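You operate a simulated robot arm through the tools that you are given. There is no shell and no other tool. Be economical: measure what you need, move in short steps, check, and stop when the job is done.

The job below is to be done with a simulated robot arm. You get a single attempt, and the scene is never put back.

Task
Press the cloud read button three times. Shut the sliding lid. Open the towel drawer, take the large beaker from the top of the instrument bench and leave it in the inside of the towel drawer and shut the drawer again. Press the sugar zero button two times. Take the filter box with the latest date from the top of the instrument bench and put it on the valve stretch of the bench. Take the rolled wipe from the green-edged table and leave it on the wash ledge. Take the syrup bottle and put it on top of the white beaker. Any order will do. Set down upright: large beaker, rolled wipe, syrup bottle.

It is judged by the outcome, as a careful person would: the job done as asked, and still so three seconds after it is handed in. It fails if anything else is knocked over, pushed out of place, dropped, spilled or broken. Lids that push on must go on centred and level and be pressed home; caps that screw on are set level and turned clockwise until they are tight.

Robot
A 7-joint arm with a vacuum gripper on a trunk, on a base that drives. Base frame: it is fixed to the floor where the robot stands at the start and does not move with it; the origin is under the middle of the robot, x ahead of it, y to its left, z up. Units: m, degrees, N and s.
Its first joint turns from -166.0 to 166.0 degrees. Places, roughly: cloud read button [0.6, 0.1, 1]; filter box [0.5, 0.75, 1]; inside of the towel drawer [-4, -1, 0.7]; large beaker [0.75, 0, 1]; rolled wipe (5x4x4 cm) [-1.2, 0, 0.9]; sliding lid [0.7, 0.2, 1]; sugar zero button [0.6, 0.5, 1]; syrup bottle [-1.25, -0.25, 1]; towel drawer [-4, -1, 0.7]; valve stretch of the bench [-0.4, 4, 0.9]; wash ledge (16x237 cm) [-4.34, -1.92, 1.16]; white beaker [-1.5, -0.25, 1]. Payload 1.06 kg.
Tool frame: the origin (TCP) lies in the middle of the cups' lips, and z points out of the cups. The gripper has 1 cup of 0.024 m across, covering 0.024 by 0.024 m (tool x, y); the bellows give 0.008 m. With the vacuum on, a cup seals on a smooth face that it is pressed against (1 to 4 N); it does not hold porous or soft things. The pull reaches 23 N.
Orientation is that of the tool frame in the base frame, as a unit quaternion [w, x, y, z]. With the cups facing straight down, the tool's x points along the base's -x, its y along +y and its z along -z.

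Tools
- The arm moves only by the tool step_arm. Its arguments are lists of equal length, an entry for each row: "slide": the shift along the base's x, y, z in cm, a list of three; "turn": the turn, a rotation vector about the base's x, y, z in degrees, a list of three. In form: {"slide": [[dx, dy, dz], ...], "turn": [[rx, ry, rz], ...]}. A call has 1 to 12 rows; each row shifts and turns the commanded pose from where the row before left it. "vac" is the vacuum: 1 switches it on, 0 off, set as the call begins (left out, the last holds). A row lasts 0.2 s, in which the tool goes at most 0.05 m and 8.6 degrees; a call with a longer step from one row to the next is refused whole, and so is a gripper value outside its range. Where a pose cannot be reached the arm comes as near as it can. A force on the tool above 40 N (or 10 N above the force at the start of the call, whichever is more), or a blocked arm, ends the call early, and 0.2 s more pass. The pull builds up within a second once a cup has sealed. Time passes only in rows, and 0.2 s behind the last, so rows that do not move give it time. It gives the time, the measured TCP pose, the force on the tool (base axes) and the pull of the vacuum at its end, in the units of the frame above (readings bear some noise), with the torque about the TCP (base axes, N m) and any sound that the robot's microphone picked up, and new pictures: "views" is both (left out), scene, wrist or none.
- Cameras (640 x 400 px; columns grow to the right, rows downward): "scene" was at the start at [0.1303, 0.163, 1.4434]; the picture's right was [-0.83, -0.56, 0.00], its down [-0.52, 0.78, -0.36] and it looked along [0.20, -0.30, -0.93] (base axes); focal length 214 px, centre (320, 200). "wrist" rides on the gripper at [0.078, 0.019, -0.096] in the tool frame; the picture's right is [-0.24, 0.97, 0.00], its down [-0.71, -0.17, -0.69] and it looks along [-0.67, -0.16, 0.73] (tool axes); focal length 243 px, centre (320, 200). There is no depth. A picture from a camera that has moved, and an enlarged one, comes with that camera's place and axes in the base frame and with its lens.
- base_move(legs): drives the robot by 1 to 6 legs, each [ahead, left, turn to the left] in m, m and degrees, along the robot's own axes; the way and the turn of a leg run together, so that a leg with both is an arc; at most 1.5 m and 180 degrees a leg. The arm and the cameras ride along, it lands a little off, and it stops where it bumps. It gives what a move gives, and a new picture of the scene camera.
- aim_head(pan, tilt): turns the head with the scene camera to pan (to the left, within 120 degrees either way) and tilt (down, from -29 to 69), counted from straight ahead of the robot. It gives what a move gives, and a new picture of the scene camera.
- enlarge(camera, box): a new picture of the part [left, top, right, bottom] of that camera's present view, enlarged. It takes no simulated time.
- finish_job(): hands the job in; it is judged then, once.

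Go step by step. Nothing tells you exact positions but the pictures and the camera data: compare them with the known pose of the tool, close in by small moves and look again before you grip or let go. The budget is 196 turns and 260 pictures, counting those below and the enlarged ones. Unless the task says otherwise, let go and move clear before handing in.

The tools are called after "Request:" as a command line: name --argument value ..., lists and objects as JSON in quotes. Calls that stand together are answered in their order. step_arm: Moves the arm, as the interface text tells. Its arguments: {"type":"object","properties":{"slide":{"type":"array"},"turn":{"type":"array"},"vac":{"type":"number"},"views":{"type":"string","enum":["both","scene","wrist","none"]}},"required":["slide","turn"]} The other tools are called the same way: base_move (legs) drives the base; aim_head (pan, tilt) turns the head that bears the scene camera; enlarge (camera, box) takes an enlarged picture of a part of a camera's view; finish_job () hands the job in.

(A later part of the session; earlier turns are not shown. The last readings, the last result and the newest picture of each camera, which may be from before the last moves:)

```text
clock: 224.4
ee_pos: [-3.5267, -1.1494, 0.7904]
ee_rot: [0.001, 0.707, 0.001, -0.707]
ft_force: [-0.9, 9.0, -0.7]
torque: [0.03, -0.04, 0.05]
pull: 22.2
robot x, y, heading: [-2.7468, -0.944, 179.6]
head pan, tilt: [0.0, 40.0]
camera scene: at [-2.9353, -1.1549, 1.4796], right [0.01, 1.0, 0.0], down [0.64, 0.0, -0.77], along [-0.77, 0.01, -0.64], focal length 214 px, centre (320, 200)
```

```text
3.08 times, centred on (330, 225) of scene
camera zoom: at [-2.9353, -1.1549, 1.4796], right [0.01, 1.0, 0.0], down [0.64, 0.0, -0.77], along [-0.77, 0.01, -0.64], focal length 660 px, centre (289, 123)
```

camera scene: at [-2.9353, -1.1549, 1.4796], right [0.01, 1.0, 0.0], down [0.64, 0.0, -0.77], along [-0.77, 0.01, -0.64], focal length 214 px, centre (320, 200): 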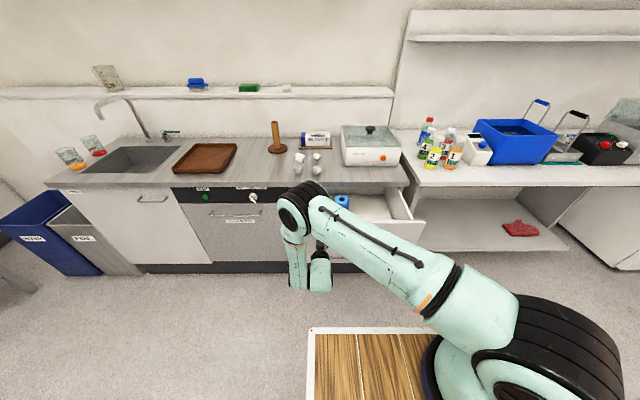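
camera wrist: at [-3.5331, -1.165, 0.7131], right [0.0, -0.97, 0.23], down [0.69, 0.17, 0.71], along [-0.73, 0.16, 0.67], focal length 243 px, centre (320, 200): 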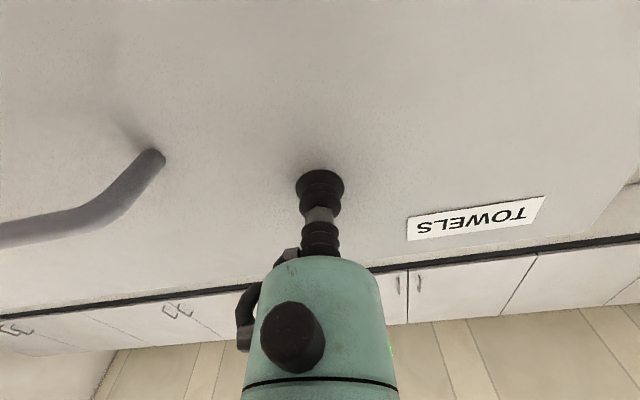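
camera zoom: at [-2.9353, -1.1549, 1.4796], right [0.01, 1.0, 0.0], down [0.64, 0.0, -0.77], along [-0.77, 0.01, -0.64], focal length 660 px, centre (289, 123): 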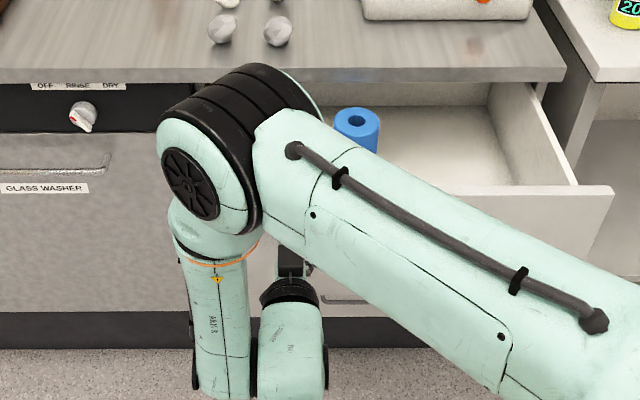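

Drawer open about 26 cm, with room right of the blue roll. Release and withdraw the tool.

Request:
step_arm --slide '[[0, 0, 0], [0, 0, 0], [0, 0, 0], [0, 0, 0], [1, 0, 0], [2, 0, 0], [1, 0, 2], [0, 0, 4.5], [0, 0, 4.5], [0, 0, 4.5], [0, 0, 4.5], [0, 0, 4.5]]' --turn '[[0, 0, 0], [0, 0, 0], [0, 0, 0], [0, 0, 0], [0, 0, 0], [0, 0, 0], [0, 0, 0], [0, 0, 0], [0, 0, 0], [0, 0, 0], [0, 0, 0], [0, 0, 0]]' --vac 0

```text
clock: 227.0
ee_pos: [-3.4853, -1.1513, 1.0346]
ee_rot: [0.001, 0.708, 0.0, -0.706]
ft_force: [0.4, 0.6, 0.1]
torque: [-0.02, -0.01, 0.0]
pull: 0.2
robot x, y, heading: [-2.7458, -0.945, 179.7]
head pan, tilt: [0.0, 40.0]
camera scene: at [-2.9355, -1.1554, 1.4794], right [0.01, 1.0, 0.0], down [0.64, 0.0, -0.77], along [-0.77, 0.01, -0.64], focal length 214 px, centre (320, 200)
camera wrist: at [-3.3918, -1.1688, 0.957], right [0.0, -0.97, 0.24], down [0.68, 0.17, 0.71], along [-0.73, 0.16, 0.66], focal length 243 px, centre (320, 200)
```

scene: 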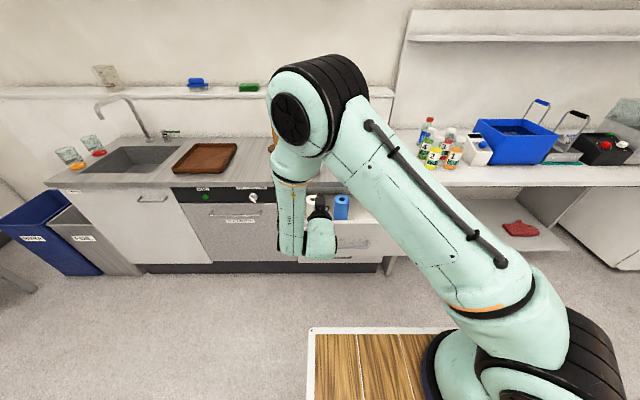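
wrist: 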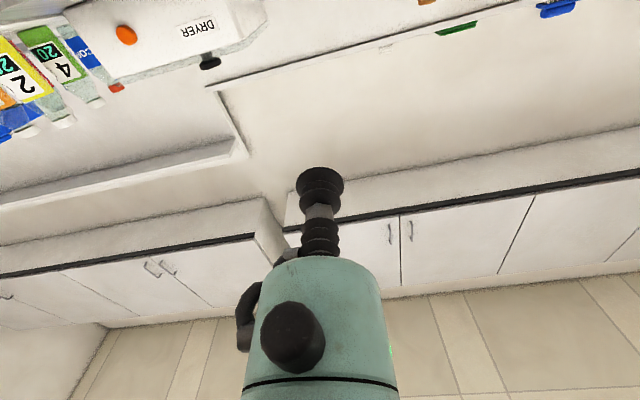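

Raise and rotate the tool back to pointing down.

Request:
step_arm --slide '[[0, 0, 4], [0, 0, 3], [0, 0, 3], [0, 0, 3], [0, 0, 3], [0, 0, 2], [0, 0, 2], [0, 0, 2], [0, 0, 1], [0, 0, 1], [0, 0, 1]]' --turn '[[0, -8.2, 0], [0, -8.2, 0], [0, -8.2, 0], [0, -8.2, 0], [0, -8.2, 0], [0, -8.2, 0], [0, -8.2, 0], [0, -8.2, 0], [0, -8.2, 0], [0, -8.2, 0], [0, -8, 0]]'

Request:
enlarge --camera "scene" --box '[230, 160, 430, 290]'

```text
clock: 229.4
ee_pos: [-3.4851, -1.1481, 1.2849]
ee_rot: [0.002, 1.0, 0.0, 0.001]
ft_force: [0.3, -0.4, -0.8]
torque: [0.04, 0.05, -0.03]
pull: 0.0
robot x, y, heading: [-2.7512, -0.944, 179.4]
head pan, tilt: [0.0, 40.0]
camera scene: at [-2.9348, -1.1552, 1.4796], right [0.01, 1.0, 0.0], down [0.64, 0.0, -0.77], along [-0.77, 0.01, -0.64], focal length 214 px, centre (320, 200)
camera wrist: at [-3.4081, -1.165, 1.382], right [-0.24, -0.97, 0.0], down [-0.71, 0.17, 0.68], along [-0.66, 0.16, -0.73], focal length 243 px, centre (320, 200)
```

scene: 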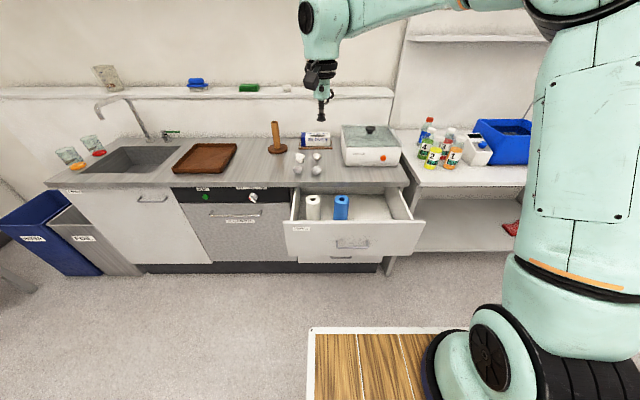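
wrist: 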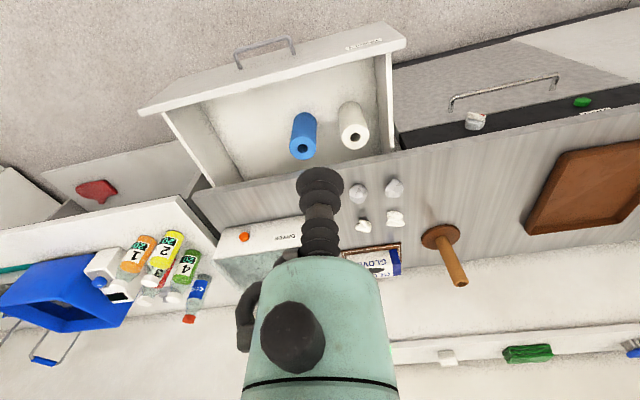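

```text
3.08 times, centred on (330, 225) of scene
camera zoom: at [-2.9348, -1.1552, 1.4796], right [0.01, 1.0, 0.0], down [0.64, 0.0, -0.77], along [-0.77, 0.01, -0.64], focal length 660 px, centre (289, 123)
```

zoom: 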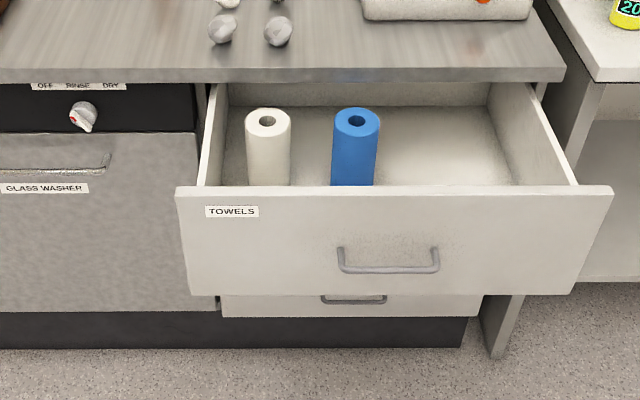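

Drawer is open with free room on its right. Retract the arm and drive back to the instrument bench.

Request:
step_arm --slide '[[4.5, -1, 0], [4.5, -1, 0], [4.5, -1, 0], [4.5, -1, 0], [4.5, -1, 0], [4.5, -1, 0], [3, -1.5, 0]]' --turn '[[0, 0, 0], [0, 0, 0], [0, 0, 0], [0, 0, 0], [0, 0, 0], [0, 0, 0], [0, 0, 0]]' --views "none"

Request:
base_move --legs '[[0.12, -1.3, 0], [0, -1.05, 0], [-1.5, 0, 0], [-1.0, 0, 0], [0, 0, 180]]'

```text
clock: 231.0
ee_pos: [-3.1833, -1.225, 1.2863]
ee_rot: [0.002, 1.0, -0.002, 0.0]
ft_force: [0.1, 0.1, -0.3]
torque: [0.0, -0.03, 0.05]
pull: 0.2
robot x, y, heading: [-2.7488, -0.9487, 179.7]
head pan, tilt: [0.0, 40.0]
```

```text
clock: 262.1
ee_pos: [0.0933, 1.7094, 1.2861]
ee_rot: [0.001, -0.014, 1.0, 0.001]
ft_force: [0.3, -0.4, 0.0]
torque: [0.01, 0.01, 0.0]
pull: 0.0
robot x, y, heading: [-0.3331, 1.4178, 1.2]
head pan, tilt: [0.0, 40.0]
camera scene: at [-0.1529, 1.6311, 1.4795], right [0.02, -1.0, 0.0], down [-0.64, -0.01, -0.77], along [0.77, 0.02, -0.64], focal length 214 px, centre (320, 200)
```

scene: 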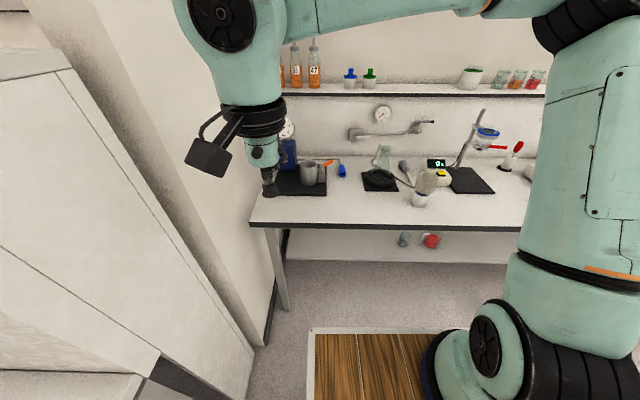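

Strafe to y≈0 in front of the large beaker and approach the bench.

Request:
base_move --legs '[[0, -1.4, -1.2], [0.32, 0, 0]]'

Request:
aim_head --pan 0 --tilt 38

Request:
enlarge --camera "scene" --box '[280, 130, 480, 260]'

```text
clock: 270.7
ee_pos: [0.442, 0.3607, 1.2851]
ee_rot: [-0.001, -0.017, 1.0, 0.001]
ft_force: [-0.2, 0.0, 0.9]
torque: [0.02, -0.02, 0.02]
pull: 0.0
robot x, y, heading: [0.0171, 0.0674, 1.8]
head pan, tilt: [0.0, 40.0]
camera scene: at [0.1956, 0.2801, 1.4795], right [0.03, -1.0, 0.0], down [-0.64, -0.02, -0.77], along [0.77, 0.02, -0.64], focal length 214 px, centre (320, 200)
```

scene: 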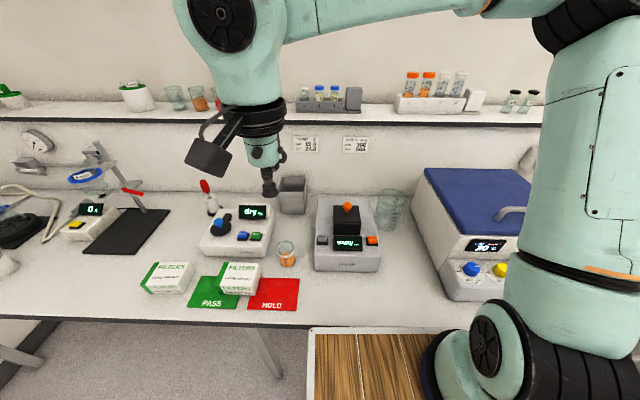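

```text
clock: 271.3
ee_pos: [0.4424, 0.3601, 1.2872]
ee_rot: [0.0, -0.017, 1.0, 0.002]
ft_force: [0.3, 1.1, 0.6]
torque: [-0.01, 0.01, 0.01]
pull: 0.0
robot x, y, heading: [0.0168, 0.0679, 1.7]
head pan, tilt: [0.0, 38.0]
camera scene: at [0.1968, 0.2801, 1.4825], right [0.03, -1.0, 0.0], down [-0.62, -0.02, -0.79], along [0.79, 0.02, -0.62], focal length 214 px, centre (320, 200)
```

scene: 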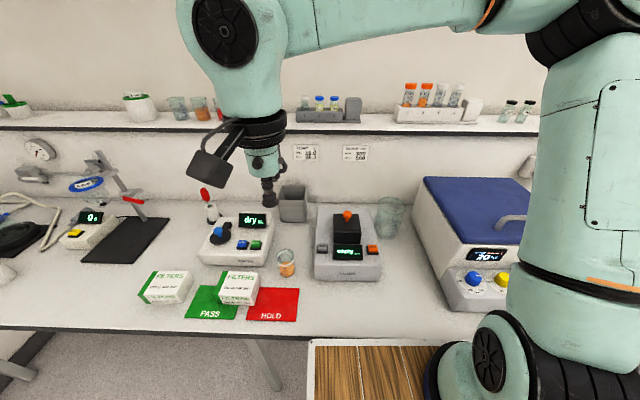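

```text
3.08 times, centred on (380, 195) of scene
camera zoom: at [0.1968, 0.2801, 1.4825], right [0.03, -1.0, 0.0], down [-0.62, -0.02, -0.79], along [0.79, 0.02, -0.62], focal length 660 px, centre (135, 215)
```

zoom: 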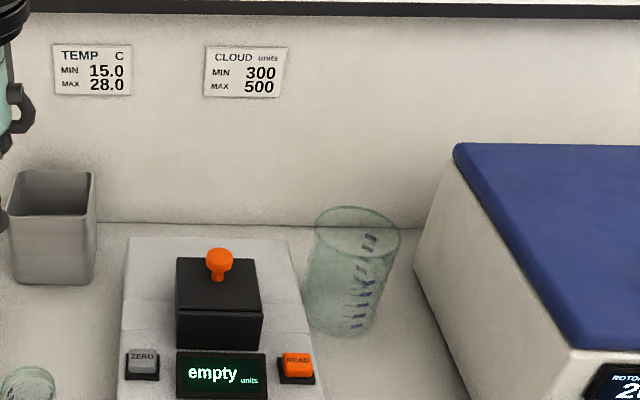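

The large beaker is at about (0.755, 0.052), rim z≈1.03, ~9 cm wide. I'll move above it, yawing the tool 20° so the camera stays clear of the meter.

Request:
step_arm --slide '[[3.1, -3.05, -0.9], [3.1, -3.05, -0.9], [3.1, -3.05, -0.9], [3.1, -3.05, -0.9], [3.1, -3.05, -0.9], [3.1, -3.05, -0.9], [3.1, -3.05, -0.9], [3.1, -3.05, -0.9], [3.1, -3.05, -0.9], [3.1, -3.05, -0.9]]' --turn '[[0, 0, 2], [0, 0, 2], [0, 0, 2], [0, 0, 2], [0, 0, 2], [0, 0, 2], [0, 0, 2], [0, 0, 2], [0, 0, 2], [0, 0, 2]]'

Request:
enlarge --camera "wrist" --box '[220, 40, 420, 200]'

Request:
enlarge --camera "scene" --box '[330, 130, 450, 250]'

```text
clock: 273.5
ee_pos: [0.7562, 0.0549, 1.1983]
ee_rot: [0.0, -0.192, 0.981, 0.002]
ft_force: [-1.0, 0.4, -0.6]
torque: [0.0, -0.03, 0.02]
pull: 0.1
robot x, y, heading: [0.0164, 0.0694, 1.8]
head pan, tilt: [0.0, 38.0]
camera scene: at [0.1966, 0.2804, 1.4825], right [0.03, -1.0, 0.0], down [-0.62, -0.02, -0.79], along [0.79, 0.02, -0.62], focal length 214 px, centre (320, 200)
camera wrist: at [0.6762, 0.0448, 1.2943], right [-0.15, 0.99, 0.0], down [0.72, 0.11, 0.68], along [0.68, 0.1, -0.73], focal length 243 px, centre (320, 200)
```

scene: 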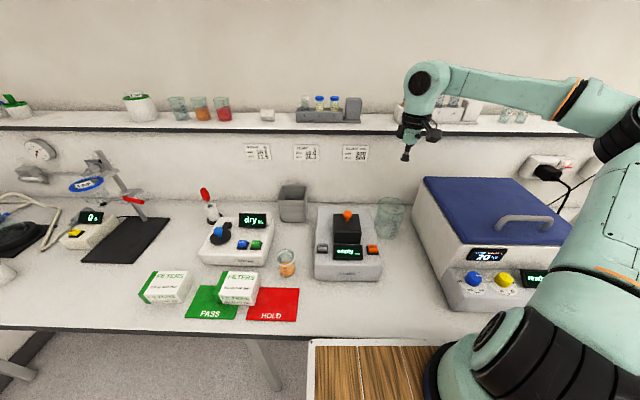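
wrist: 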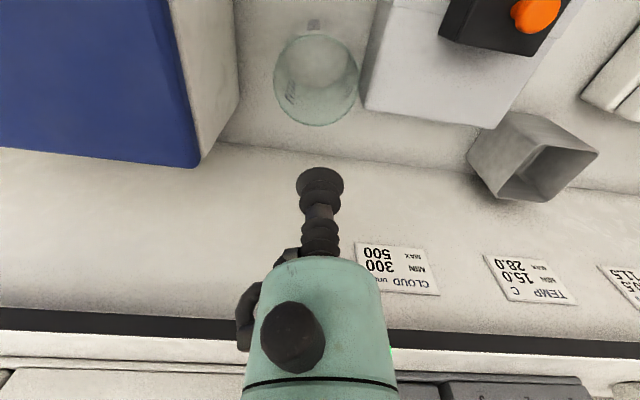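

```text
2.50 times, centred on (320, 120) of wrist
camera zoom: at [0.6762, 0.0448, 1.2943], right [-0.15, 0.99, 0.0], down [0.72, 0.11, 0.68], along [0.68, 0.1, -0.73], focal length 606 px, centre (320, 400)
```

zoom: 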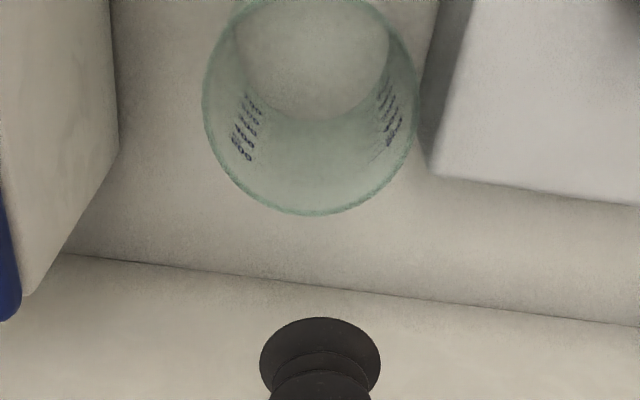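

```text
3.33 times, centred on (390, 190) of scene
camera zoom: at [0.1966, 0.2804, 1.4825], right [0.03, -1.0, 0.0], down [-0.62, -0.02, -0.79], along [0.79, 0.02, -0.62], focal length 715 px, centre (87, 233)
```

zoom: 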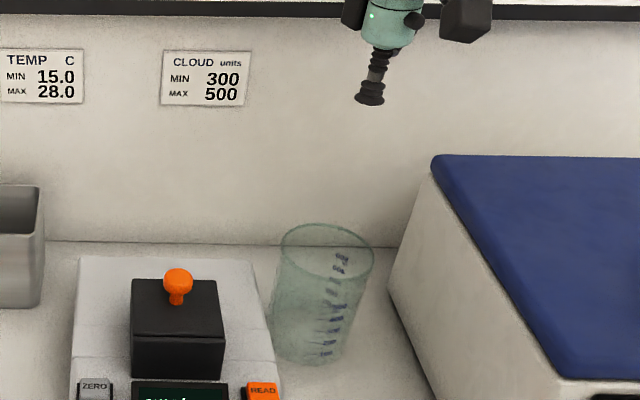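

Beaker centre ≈ (0.757, 0.055), rim z≈1.03. TCP is over it. Lower to just above the rim.

Request:
step_arm --slide '[[0.1, 0, -4.5], [0, 0, -4.5], [0, 0, -4.5]]' --turn '[[0, 0, 0], [0, 0, 0], [0, 0, 0]]'

Request:
enlarge --camera "scene" --box '[330, 130, 450, 250]'

```text
clock: 274.3
ee_pos: [0.7533, 0.0544, 1.0639]
ee_rot: [0.0, -0.191, 0.982, 0.0]
ft_force: [-0.3, 0.2, 0.5]
torque: [-0.01, 0.04, 0.01]
pull: 0.1
robot x, y, heading: [0.0202, 0.0674, 2.0]
head pan, tilt: [0.0, 38.0]
camera scene: at [0.1967, 0.28, 1.4825], right [0.03, -1.0, 0.0], down [-0.62, -0.02, -0.79], along [0.79, 0.02, -0.62], focal length 214 px, centre (320, 200)
camera wrist: at [0.673, 0.0441, 1.1603], right [-0.15, 0.99, 0.0], down [0.72, 0.1, 0.68], along [0.68, 0.1, -0.73], focal length 243 px, centre (320, 200)
```

scene: 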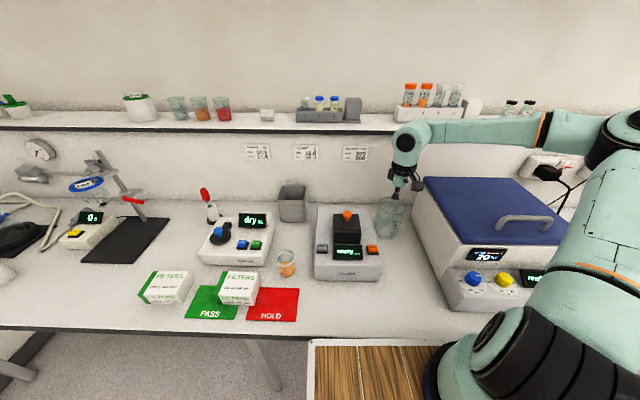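
wrist: 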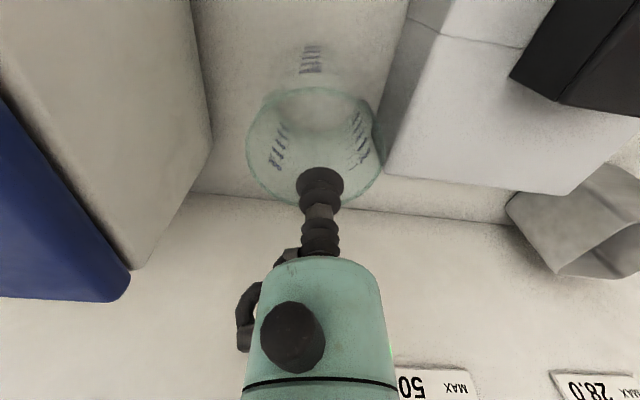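

```text
3.33 times, centred on (390, 190) of scene
camera zoom: at [0.1967, 0.28, 1.4825], right [0.03, -1.0, 0.0], down [-0.62, -0.02, -0.79], along [0.79, 0.02, -0.62], focal length 715 px, centre (87, 233)
```

zoom: 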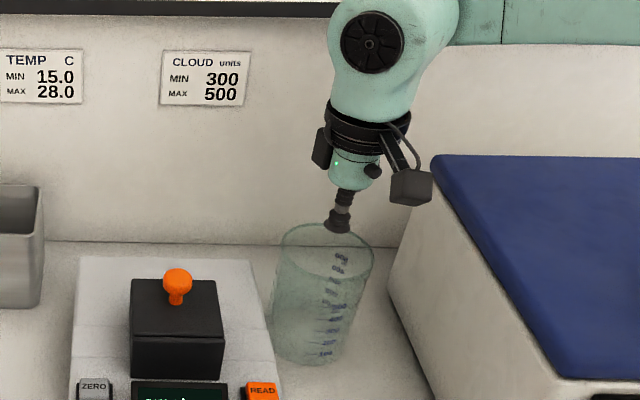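

Centred over the opening. Descend slowly with vacuum on, feeling for contact.

Request:
step_arm --slide '[[0.4, 0, -1], [0, 0, -1], [0, 0, -1], [0, 0, -0.5], [0, 0, -0.5], [0, 0, 0]]' --turn '[[0, 0, 0], [0, 0, 0], [0, 0, 0], [0, 0, 0], [0, 0, 0], [0, 0, 0]]' --vac 1

Request:
enlarge --camera "scene" --box '[330, 130, 450, 250]'

```text
clock: 275.7
ee_pos: [0.7566, 0.0553, 1.0232]
ee_rot: [0.001, -0.191, 0.981, 0.002]
ft_force: [-3.9, 4.4, 15.4]
torque: [-0.02, 0.01, -0.01]
pull: 22.8
robot x, y, heading: [0.0175, 0.0635, 1.5]
head pan, tilt: [0.0, 38.0]
camera scene: at [0.196, 0.2803, 1.4826], right [0.03, -1.0, 0.0], down [-0.61, -0.02, -0.79], along [0.79, 0.02, -0.62], focal length 214 px, centre (320, 200)
camera wrist: at [0.6758, 0.0449, 1.1198], right [-0.15, 0.99, 0.0], down [0.72, 0.1, 0.69], along [0.68, 0.1, -0.73], focal length 243 px, centre (320, 200)
```

scene: 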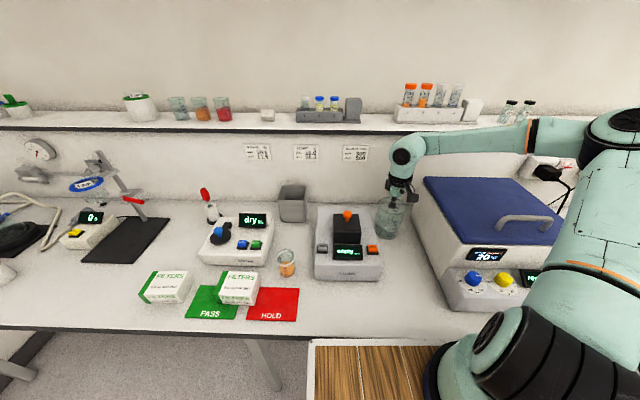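
wrist: 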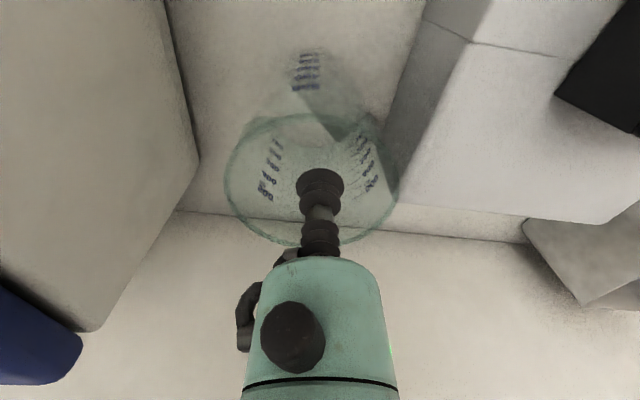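

```text
3.33 times, centred on (390, 190) of scene
camera zoom: at [0.196, 0.2803, 1.4826], right [0.03, -1.0, 0.0], down [-0.61, -0.02, -0.79], along [0.79, 0.02, -0.62], focal length 715 px, centre (87, 233)
```

zoom: 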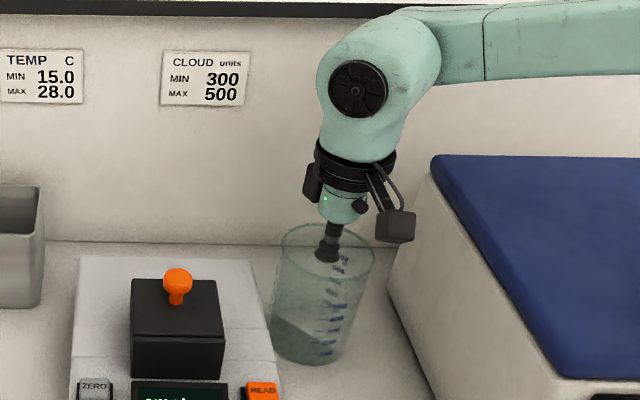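

Sealed on it (it grips at rim level). Lift straight up.

Request:
step_arm --slide '[[0, 0, 0.7], [0, 0, 1], [0, 0, 2], [0, 0, 4], [0, 0, 4], [0, 0, 4.5], [0, 0, 4.5], [0, 0, 4.5]]' --turn '[[0, 0, 0], [0, 0, 0], [0, 0, 0], [0, 0, 0], [0, 0, 0], [0, 0, 0], [0, 0, 0], [0, 0, 0]]'

```text
clock: 277.5
ee_pos: [0.7597, 0.0569, 1.2733]
ee_rot: [-0.001, -0.191, 0.982, 0.002]
ft_force: [-0.4, -1.1, -0.3]
torque: [0.0, 0.01, 0.0]
pull: 23.0
robot x, y, heading: [0.0175, 0.0642, 1.6]
head pan, tilt: [0.0, 38.0]
camera scene: at [0.1971, 0.2799, 1.4825], right [0.03, -1.0, 0.0], down [-0.62, -0.02, -0.79], along [0.79, 0.02, -0.62], focal length 214 px, centre (320, 200)
camera wrist: at [0.6789, 0.0459, 1.3694], right [-0.15, 0.99, 0.0], down [0.72, 0.1, 0.68], along [0.68, 0.1, -0.73], focal length 243 px, centre (320, 200)
```

scene: 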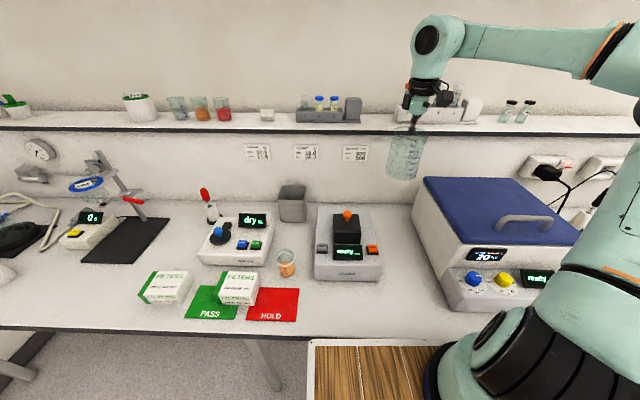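
wrist: 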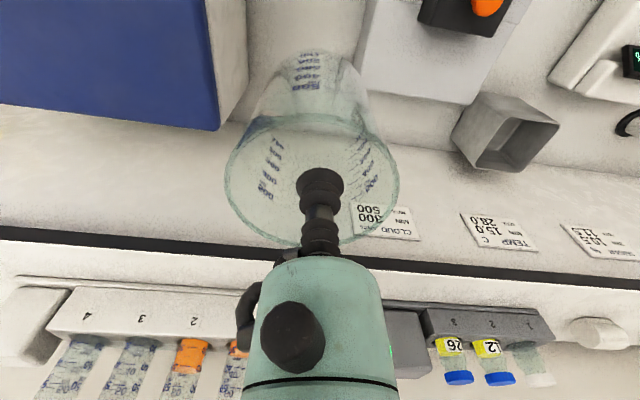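

Beaker held. Retract to carry pose and restore yaw.

Request:
step_arm --slide '[[-2, 1.5, 0.5], [-3.4, 3.2, 0.5], [-3.4, 3.2, 0.5], [-3.4, 3.2, 0.5], [-3.4, 3.2, 0.5], [-3.4, 3.2, 0.5], [-3.4, 3.2, 0.5], [-3.4, 3.2, 0.5], [-3.4, 3.2, 0.5], [-1.5, 1.5, 0]]' --turn '[[0, 0, -2], [0, 0, -2], [0, 0, -2], [0, 0, -2], [0, 0, -2], [0, 0, -2], [0, 0, -2], [0, 0, -2], [0, 0, -2], [0, 0, -2]]' --views "wrist"

```text
clock: 279.7
ee_pos: [0.4495, 0.3413, 1.3178]
ee_rot: [0.0, -0.017, 1.0, 0.002]
ft_force: [0.3, -0.9, -1.5]
torque: [0.0, 0.01, 0.0]
pull: 23.1
robot x, y, heading: [0.0177, 0.0628, 1.5]
head pan, tilt: [0.0, 38.0]
camera wrist: at [0.3696, 0.3594, 1.4134], right [0.2, 0.98, 0.0], down [0.71, -0.15, 0.68], along [0.67, -0.14, -0.73], focal length 243 px, centre (320, 200)
```

wrist: 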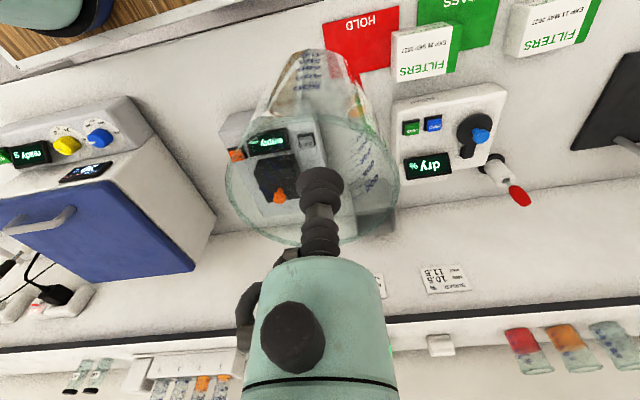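

Drive back around the table with the beaker.

Request:
base_move --legs '[[-0.33, 0, 0], [0, 1.34, 0], [0, 0, -180], [1.5, 0, -1.2], [1.02, 0, 0]]'

```text
clock: 307.3
ee_pos: [-3.2468, 0.9071, 1.3172]
ee_rot: [0.001, 0.999, 0.045, 0.0]
ft_force: [-0.2, -0.3, -0.7]
torque: [-0.03, -0.04, 0.01]
pull: 22.8
robot x, y, heading: [-2.8295, 1.2067, -175.3]
head pan, tilt: [0.0, 38.0]
camera scene: at [-2.9981, 0.9808, 1.4825], right [-0.08, 1.0, 0.0], down [0.61, 0.05, -0.79], along [-0.79, -0.06, -0.62], focal length 214 px, centre (320, 200)
```

scene: 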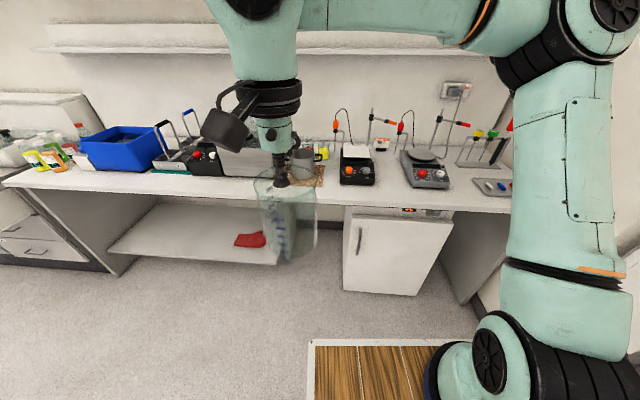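

Correct heading and strafe to the drawer.

Request:
base_move --legs '[[0, 0, -4.7], [0, 1.1, 0], [0, 1.05, 0]]'

Request:
aim_head --pan 5 --tilt 45

Request:
enlarge --camera "scene" --box '[240, 130, 440, 260]'

```text
clock: 318.4
ee_pos: [-3.2509, -1.1987, 1.3187]
ee_rot: [0.001, 1.0, 0.008, 0.0]
ft_force: [-0.1, 0.7, -1.8]
torque: [-0.02, -0.02, 0.02]
pull: 22.9
robot x, y, heading: [-2.8136, -0.9335, -179.5]
head pan, tilt: [0.0, 38.0]
camera scene: at [-2.9986, -1.1429, 1.4825], right [-0.01, 1.0, 0.0], down [0.62, 0.01, -0.79], along [-0.79, -0.01, -0.62], focal length 214 px, centre (320, 200)
```

scene: 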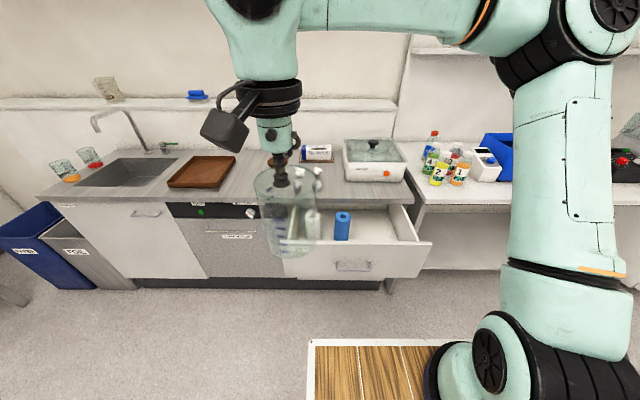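

```text
clock: 319.1
ee_pos: [-3.2511, -1.1988, 1.3168]
ee_rot: [0.001, 1.0, 0.008, 0.001]
ft_force: [-0.2, 0.1, -0.8]
torque: [-0.01, -0.03, -0.01]
pull: 22.5
robot x, y, heading: [-2.8161, -0.9283, -179.6]
head pan, tilt: [5.0, 45.0]
camera scene: at [-2.9933, -1.1499, 1.4723], right [-0.1, 1.0, 0.0], down [0.7, 0.07, -0.71], along [-0.7, -0.07, -0.71], focal length 214 px, centre (320, 200)
```

scene: 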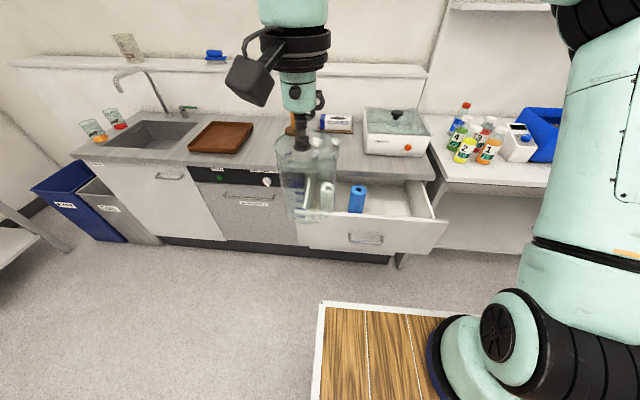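

```text
3.08 times, centred on (340, 195) of scene
camera zoom: at [-2.9933, -1.1499, 1.4723], right [-0.1, 1.0, 0.0], down [0.7, 0.07, -0.71], along [-0.7, -0.07, -0.71], focal length 660 px, centre (258, 215)
```

zoom: 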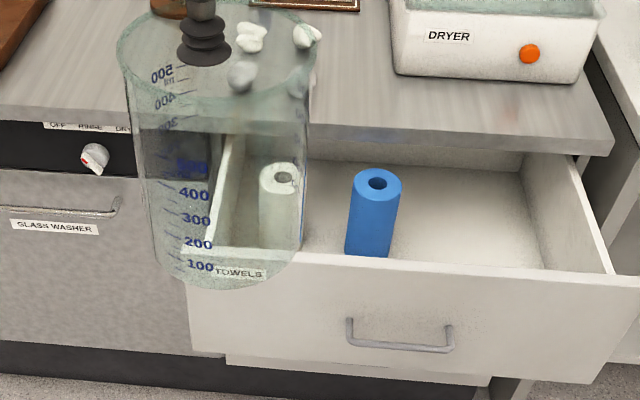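

Free spot in the drawer: about (-3.64, -0.895). Move over it while yawing the tool -60° so the camera stays inside the drawer opening.

Request:
step_arm --slide '[[-3.55, 2.77, -0.8], [-3.55, 2.77, -0.8], [-3.55, 2.77, -0.8], [-3.55, 2.77, -0.8], [-3.55, 2.77, -0.8], [-3.55, 2.77, -0.8], [-3.55, 2.77, -0.8], [-3.55, 2.77, -0.8], [-3.55, 2.77, -0.8], [-3.55, 2.77, -0.8], [-3.4, 2.7, -0.8]]' --turn '[[0, 0, -5.5], [0, 0, -5.5], [0, 0, -5.5], [0, 0, -5.5], [0, 0, -5.5], [0, 0, -5.5], [0, 0, -5.5], [0, 0, -5.5], [0, 0, -5.5], [0, 0, -5.5], [0, 0, -5]]'

Request:
enlarge --camera "scene" --box '[290, 80, 470, 260]'

```text
clock: 321.5
ee_pos: [-3.6393, -0.8923, 1.2265]
ee_rot: [0.002, 0.869, -0.494, 0.0]
ft_force: [0.6, 0.7, -0.9]
torque: [-0.03, 0.06, 0.01]
pull: 23.0
robot x, y, heading: [-2.8122, -0.9314, -179.6]
head pan, tilt: [5.0, 45.0]
camera scene: at [-2.9929, -1.1501, 1.4723], right [-0.1, 1.0, 0.0], down [0.7, 0.07, -0.71], along [-0.7, -0.07, -0.71], focal length 214 px, centre (320, 200)
camera wrist: at [-3.6168, -0.9671, 1.3226], right [-0.96, -0.3, 0.0], down [-0.21, 0.7, 0.68], along [-0.2, 0.65, -0.73], focal length 243 px, centre (320, 200)
```

scene: 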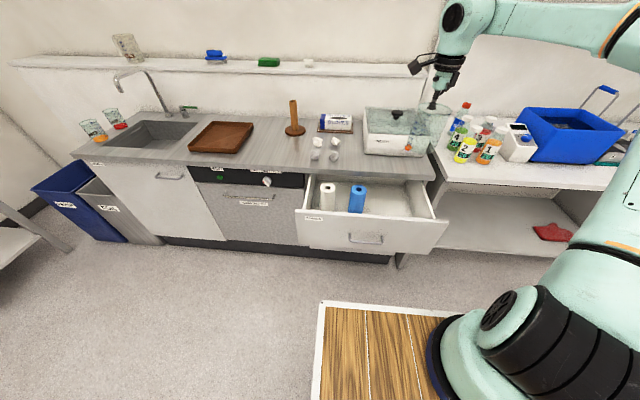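
wrist: 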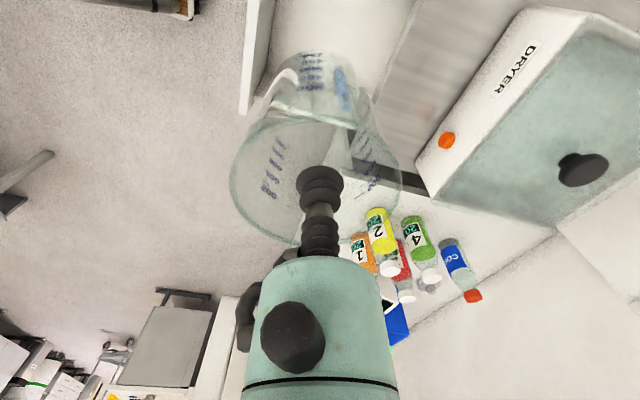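

```text
2.22 times, centred on (380, 170) of scene
camera zoom: at [-2.9929, -1.1501, 1.4723], right [-0.1, 1.0, 0.0], down [0.7, 0.07, -0.71], along [-0.7, -0.07, -0.71], focal length 477 px, centre (187, 267)
```

zoom: 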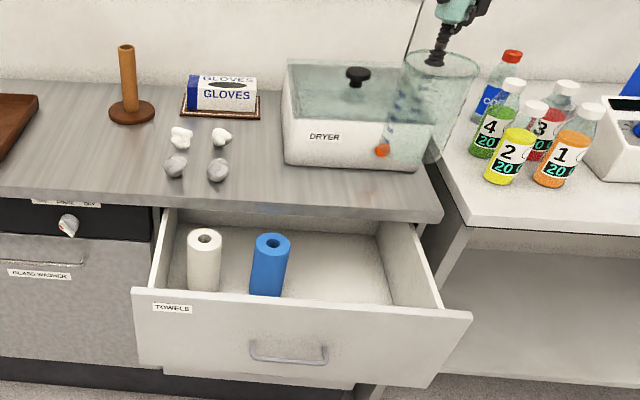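

The spot lies midway in the opening. Lower 20 cm and check.

Request:
step_arm --slide '[[0, 0, -4.5], [0, 0, -4.5], [0, 0, -4.5], [0, 0, -4.5], [0, 0, -2]]' --turn '[[0, 0, 0], [0, 0, 0], [0, 0, 0], [0, 0, 0], [0, 0, 0]]'

Request:
enlarge --camera "scene" --box '[290, 80, 470, 260]'

```text
clock: 322.7
ee_pos: [-3.6399, -0.8946, 1.0269]
ee_rot: [0.002, 0.87, -0.493, -0.001]
ft_force: [0.1, 0.3, -2.0]
torque: [0.0, 0.01, -0.01]
pull: 23.2
robot x, y, heading: [-2.8118, -0.929, -179.4]
head pan, tilt: [5.0, 45.0]
camera scene: at [-2.9931, -1.1499, 1.4723], right [-0.1, 1.0, 0.0], down [0.7, 0.07, -0.71], along [-0.7, -0.07, -0.71], focal length 214 px, centre (320, 200)
camera wrist: at [-3.6177, -0.9701, 1.1224], right [-0.95, -0.3, 0.0], down [-0.21, 0.7, 0.68], along [-0.21, 0.65, -0.73], focal length 243 px, centre (320, 200)
```

scene: 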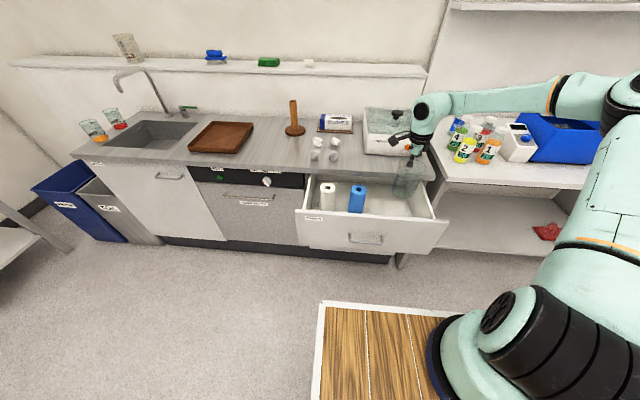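
wrist: 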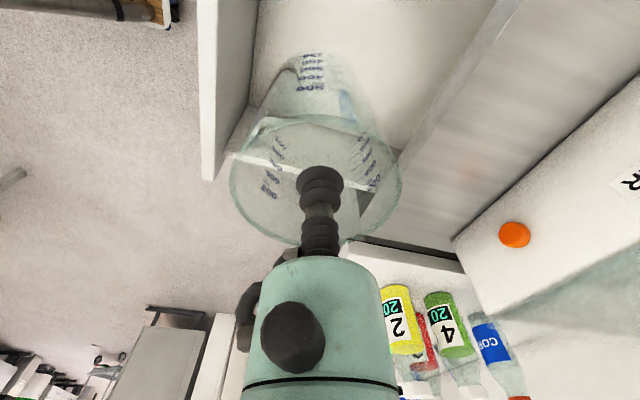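

```text
2.22 times, centred on (380, 170) of scene
camera zoom: at [-2.9931, -1.1499, 1.4723], right [-0.1, 1.0, 0.0], down [0.7, 0.07, -0.71], along [-0.7, -0.07, -0.71], focal length 477 px, centre (187, 267)
```

zoom: 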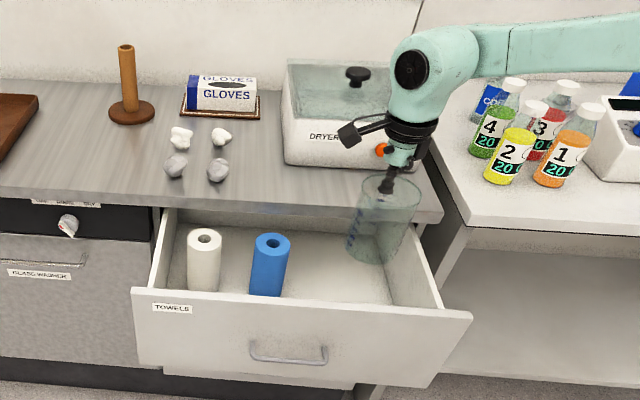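

Still clear. Lower another 9 cm.

Request:
step_arm --slide '[[0, 0, -3], [0, 0, -3], [0, 0, -3]]' --turn '[[0, 0, 0], [0, 0, 0], [0, 0, 0]]'

Request:
enlarge --camera "scene" --box '[290, 80, 470, 260]'

```text
clock: 323.5
ee_pos: [-3.6379, -0.8936, 0.9405]
ee_rot: [0.0, 0.869, -0.494, 0.0]
ft_force: [-0.3, -0.9, -0.9]
torque: [-0.03, 0.0, 0.01]
pull: 23.0
robot x, y, heading: [-2.8114, -0.9297, -179.6]
head pan, tilt: [5.0, 45.0]
camera scene: at [-2.9931, -1.1499, 1.4723], right [-0.1, 1.0, 0.0], down [0.7, 0.07, -0.71], along [-0.7, -0.07, -0.71], focal length 214 px, centre (320, 200)
camera wrist: at [-3.6151, -0.9691, 1.0363], right [-0.96, -0.3, 0.0], down [-0.21, 0.7, 0.68], along [-0.2, 0.65, -0.73], focal length 243 px, centre (320, 200)
```

scene: 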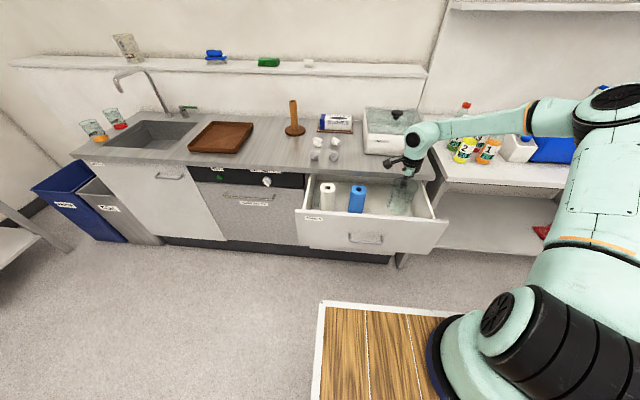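
wrist: 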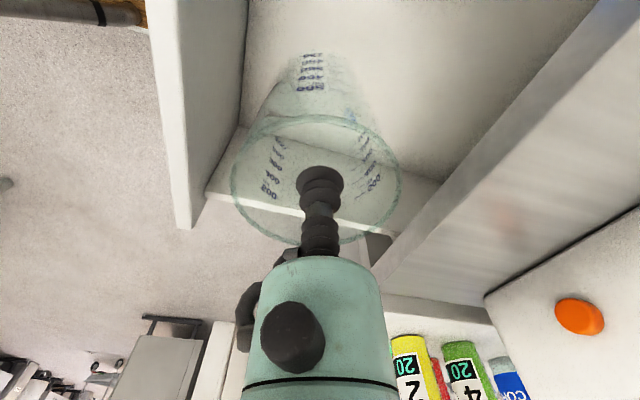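

```text
2.22 times, centred on (380, 170) of scene
camera zoom: at [-2.9931, -1.1499, 1.4723], right [-0.1, 1.0, 0.0], down [0.7, 0.07, -0.71], along [-0.7, -0.07, -0.71], focal length 477 px, centre (187, 267)
```

zoom: 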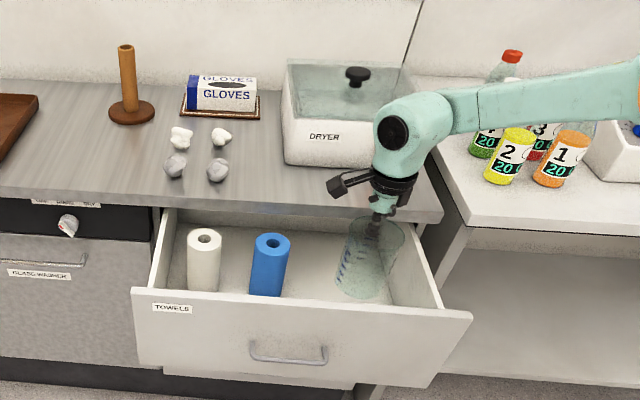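

Beaker is inside the opening with clearance. Lower further toward the drawer floor.

Request:
step_arm --slide '[[0, 0, -3], [0, 0, -3], [0, 0, -2.5], [0, 0, -1]]' --turn '[[0, 0, 0], [0, 0, 0], [0, 0, 0], [0, 0, 0]]'

Request:
enlarge --camera "scene" --box '[290, 80, 470, 260]'

```text
clock: 324.5
ee_pos: [-3.6373, -0.8939, 0.8426]
ee_rot: [0.0, 0.87, -0.493, -0.001]
ft_force: [0.0, -0.3, -0.4]
torque: [-0.02, 0.01, -0.01]
pull: 22.3
robot x, y, heading: [-2.8128, -0.9304, -179.1]
head pan, tilt: [5.0, 45.0]
camera scene: at [-2.9932, -1.1499, 1.4723], right [-0.1, 1.0, 0.0], down [0.7, 0.07, -0.71], along [-0.7, -0.07, -0.71], focal length 214 px, centre (320, 200)
camera wrist: at [-3.6143, -0.9701, 0.9398], right [-0.95, -0.3, 0.0], down [-0.21, 0.7, 0.68], along [-0.2, 0.65, -0.73], focal length 243 px, centre (320, 200)
```

scene: 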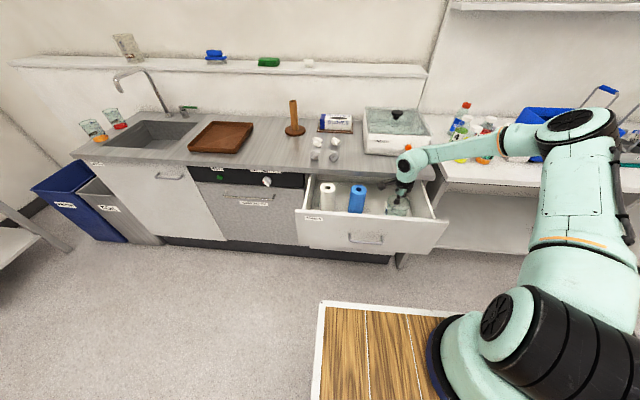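
wrist: 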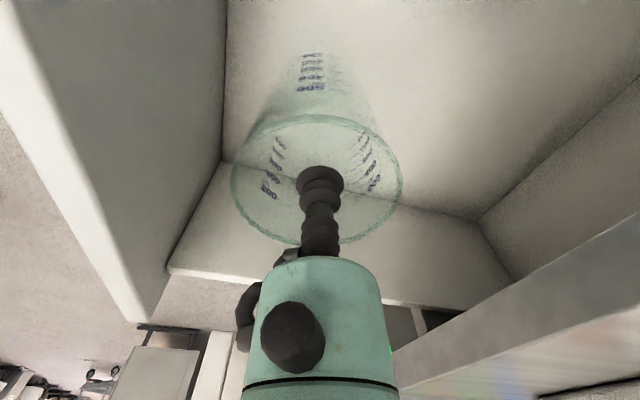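

```text
2.22 times, centred on (380, 170) of scene
camera zoom: at [-2.9932, -1.1499, 1.4723], right [-0.1, 1.0, 0.0], down [0.7, 0.07, -0.71], along [-0.7, -0.07, -0.71], focal length 477 px, centre (187, 267)
```

zoom: 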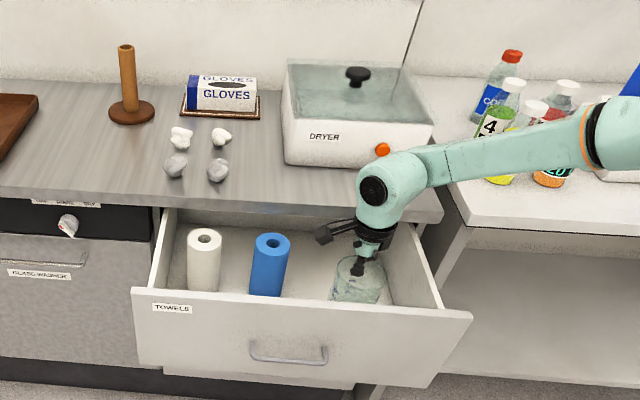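

About 4 cm to go. Lower gently until contact.

Request:
step_arm --slide '[[0, 0, -1.5], [0, 0, -1], [0, 0, -0.5], [0, 0, -0.4], [0, 0, -0.4], [0, 0, 0]]' --turn '[[0, 0, 0], [0, 0, 0], [0, 0, 0], [0, 0, 0], [0, 0, 0], [0, 0, 0]]' --views "wrist"

```text
clock: 325.9
ee_pos: [-3.6394, -0.8934, 0.8069]
ee_rot: [0.002, 0.87, -0.493, -0.002]
ft_force: [-0.1, -0.1, -1.3]
torque: [0.0, -0.01, 0.01]
pull: 22.9
robot x, y, heading: [-2.8137, -0.931, -179.6]
head pan, tilt: [5.0, 45.0]
camera wrist: at [-3.617, -0.9696, 0.9031], right [-0.95, -0.3, 0.0], down [-0.21, 0.7, 0.68], along [-0.2, 0.65, -0.73], focal length 243 px, centre (320, 200)
```

wrist: 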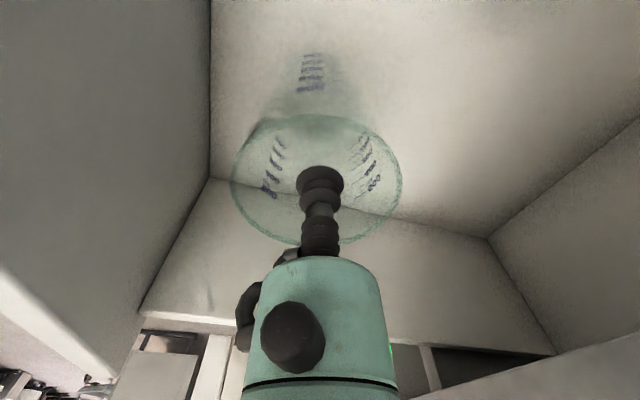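

Not yet touching; continue in small steps.

Request:
step_arm --slide '[[0, 0, -0.4], [0, 0, -0.4], [0, 0, -0.4], [0, 0, -0.3], [0, 0, 0]]' --turn '[[0, 0, 0], [0, 0, 0], [0, 0, 0], [0, 0, 0], [0, 0, 0]]' --views "none"

```text
clock: 327.1
ee_pos: [-3.6408, -0.8948, 0.7919]
ee_rot: [0.001, 0.87, -0.493, -0.001]
ft_force: [0.1, -5.7, 17.1]
torque: [0.11, -0.04, -0.01]
pull: 23.3
robot x, y, heading: [-2.8167, -0.9315, -179.6]
head pan, tilt: [5.0, 45.0]
```

Contact (floor reached). Ease slightly and release, then rise straight up.

Request:
step_arm --slide '[[0, 0, 0.25], [0, 0, 0], [0, 0, 0], [0, 0, 0], [0, 0, 0.4], [0, 0, 1], [0, 0, 3], [0, 0, 4.5], [0, 0, 4.5], [0, 0, 4.5], [0, 0, 4.5], [0, 0, 4.5]]' --turn '[[0, 0, 0], [0, 0, 0], [0, 0, 0], [0, 0, 0], [0, 0, 0], [0, 0, 0], [0, 0, 0], [0, 0, 0], [0, 0, 0], [0, 0, 0], [0, 0, 0], [0, 0, 0]]' --vac 0 --views "wrist"

Request:
enlarge --camera "scene" --box '[290, 80, 470, 260]'

```text
clock: 329.7
ee_pos: [-3.6401, -0.8936, 1.0621]
ee_rot: [0.001, 0.87, -0.493, 0.0]
ft_force: [0.4, 1.2, 0.1]
torque: [0.01, 0.0, 0.04]
pull: 0.0
robot x, y, heading: [-2.8139, -0.932, -179.4]
head pan, tilt: [5.0, 45.0]
camera wrist: at [-3.6166, -0.968, 1.1583], right [-0.95, -0.3, 0.0], down [-0.22, 0.7, 0.68], along [-0.2, 0.65, -0.73], focal length 243 px, centre (320, 200)
```

wrist: 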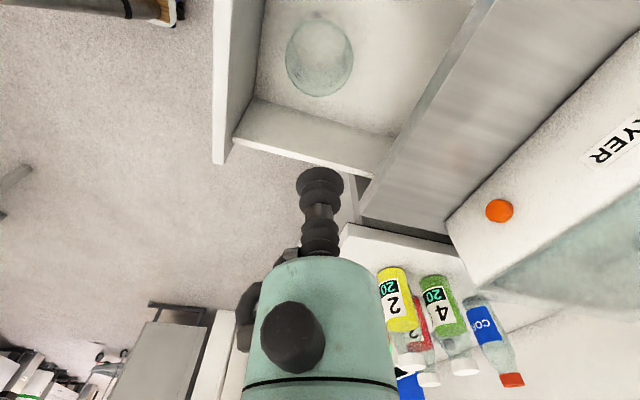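

```text
2.22 times, centred on (380, 170) of scene
camera zoom: at [-2.9936, -1.1498, 1.4722], right [-0.1, 1.0, 0.0], down [0.7, 0.07, -0.71], along [-0.7, -0.07, -0.71], focal length 477 px, centre (187, 267)
```

zoom: 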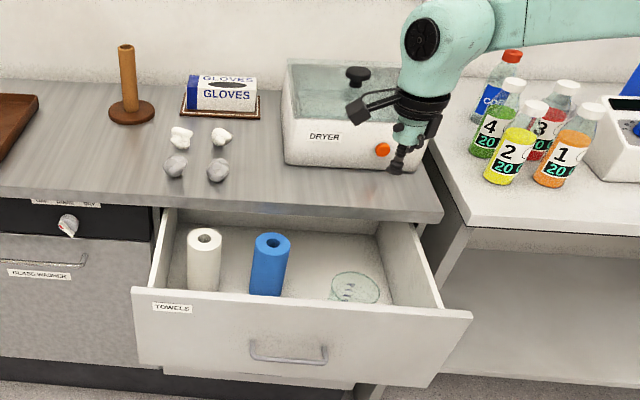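

Beaker stands upright in the drawer. Now prepare to push the drawer shut: raise, restore yaw and move in front.

Request:
step_arm --slide '[[0, 0, 4.5], [0, 0, 4.5], [2.2, -3, 0], [2.2, -3, 0], [2.2, -3, 0], [2.2, -3, 0], [2.2, -3, 0], [2.2, -3, 0], [2.2, -3, 0], [2.2, -3, 0]]' --turn '[[0, 0, 0], [0, 0, 0], [0, 0, 7.4], [0, 0, 7.4], [0, 0, 7.4], [0, 0, 7.4], [0, 0, 7.4], [0, 0, 7.4], [0, 0, 7.4], [0, 0, 7.4]]' --views "none"

Request:
base_move --legs '[[-0.07, 0, -0.5]]'

```text
clock: 331.9
ee_pos: [-3.463, -1.1348, 1.1537]
ee_rot: [0.001, 1.0, 0.001, 0.0]
ft_force: [-0.1, 0.0, 0.2]
torque: [-0.05, 0.01, -0.01]
pull: 0.1
robot x, y, heading: [-2.8136, -0.9341, -179.5]
head pan, tilt: [5.0, 45.0]
```

```text
clock: 332.9
ee_pos: [-3.3947, -1.1288, 1.1536]
ee_rot: [0.001, 1.0, -0.003, 0.0]
ft_force: [0.6, -0.6, 0.5]
torque: [-0.02, 0.0, -0.01]
pull: 0.1
robot x, y, heading: [-2.7438, -0.9289, -179.9]
head pan, tilt: [5.0, 45.0]
camera scene: at [-2.9241, -1.1482, 1.4723], right [-0.09, 1.0, 0.0], down [0.7, 0.06, -0.71], along [-0.7, -0.06, -0.71], focal length 214 px, centre (320, 200)
```

scene: 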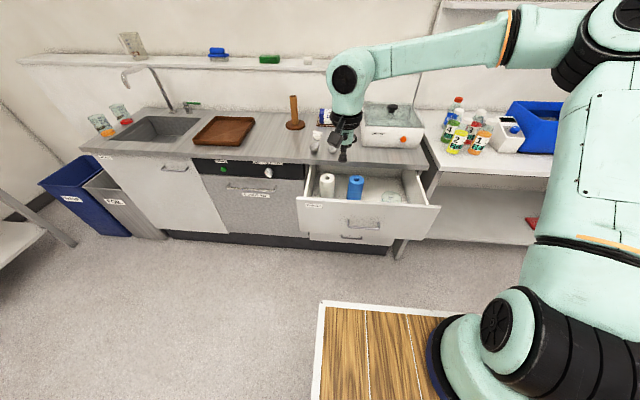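

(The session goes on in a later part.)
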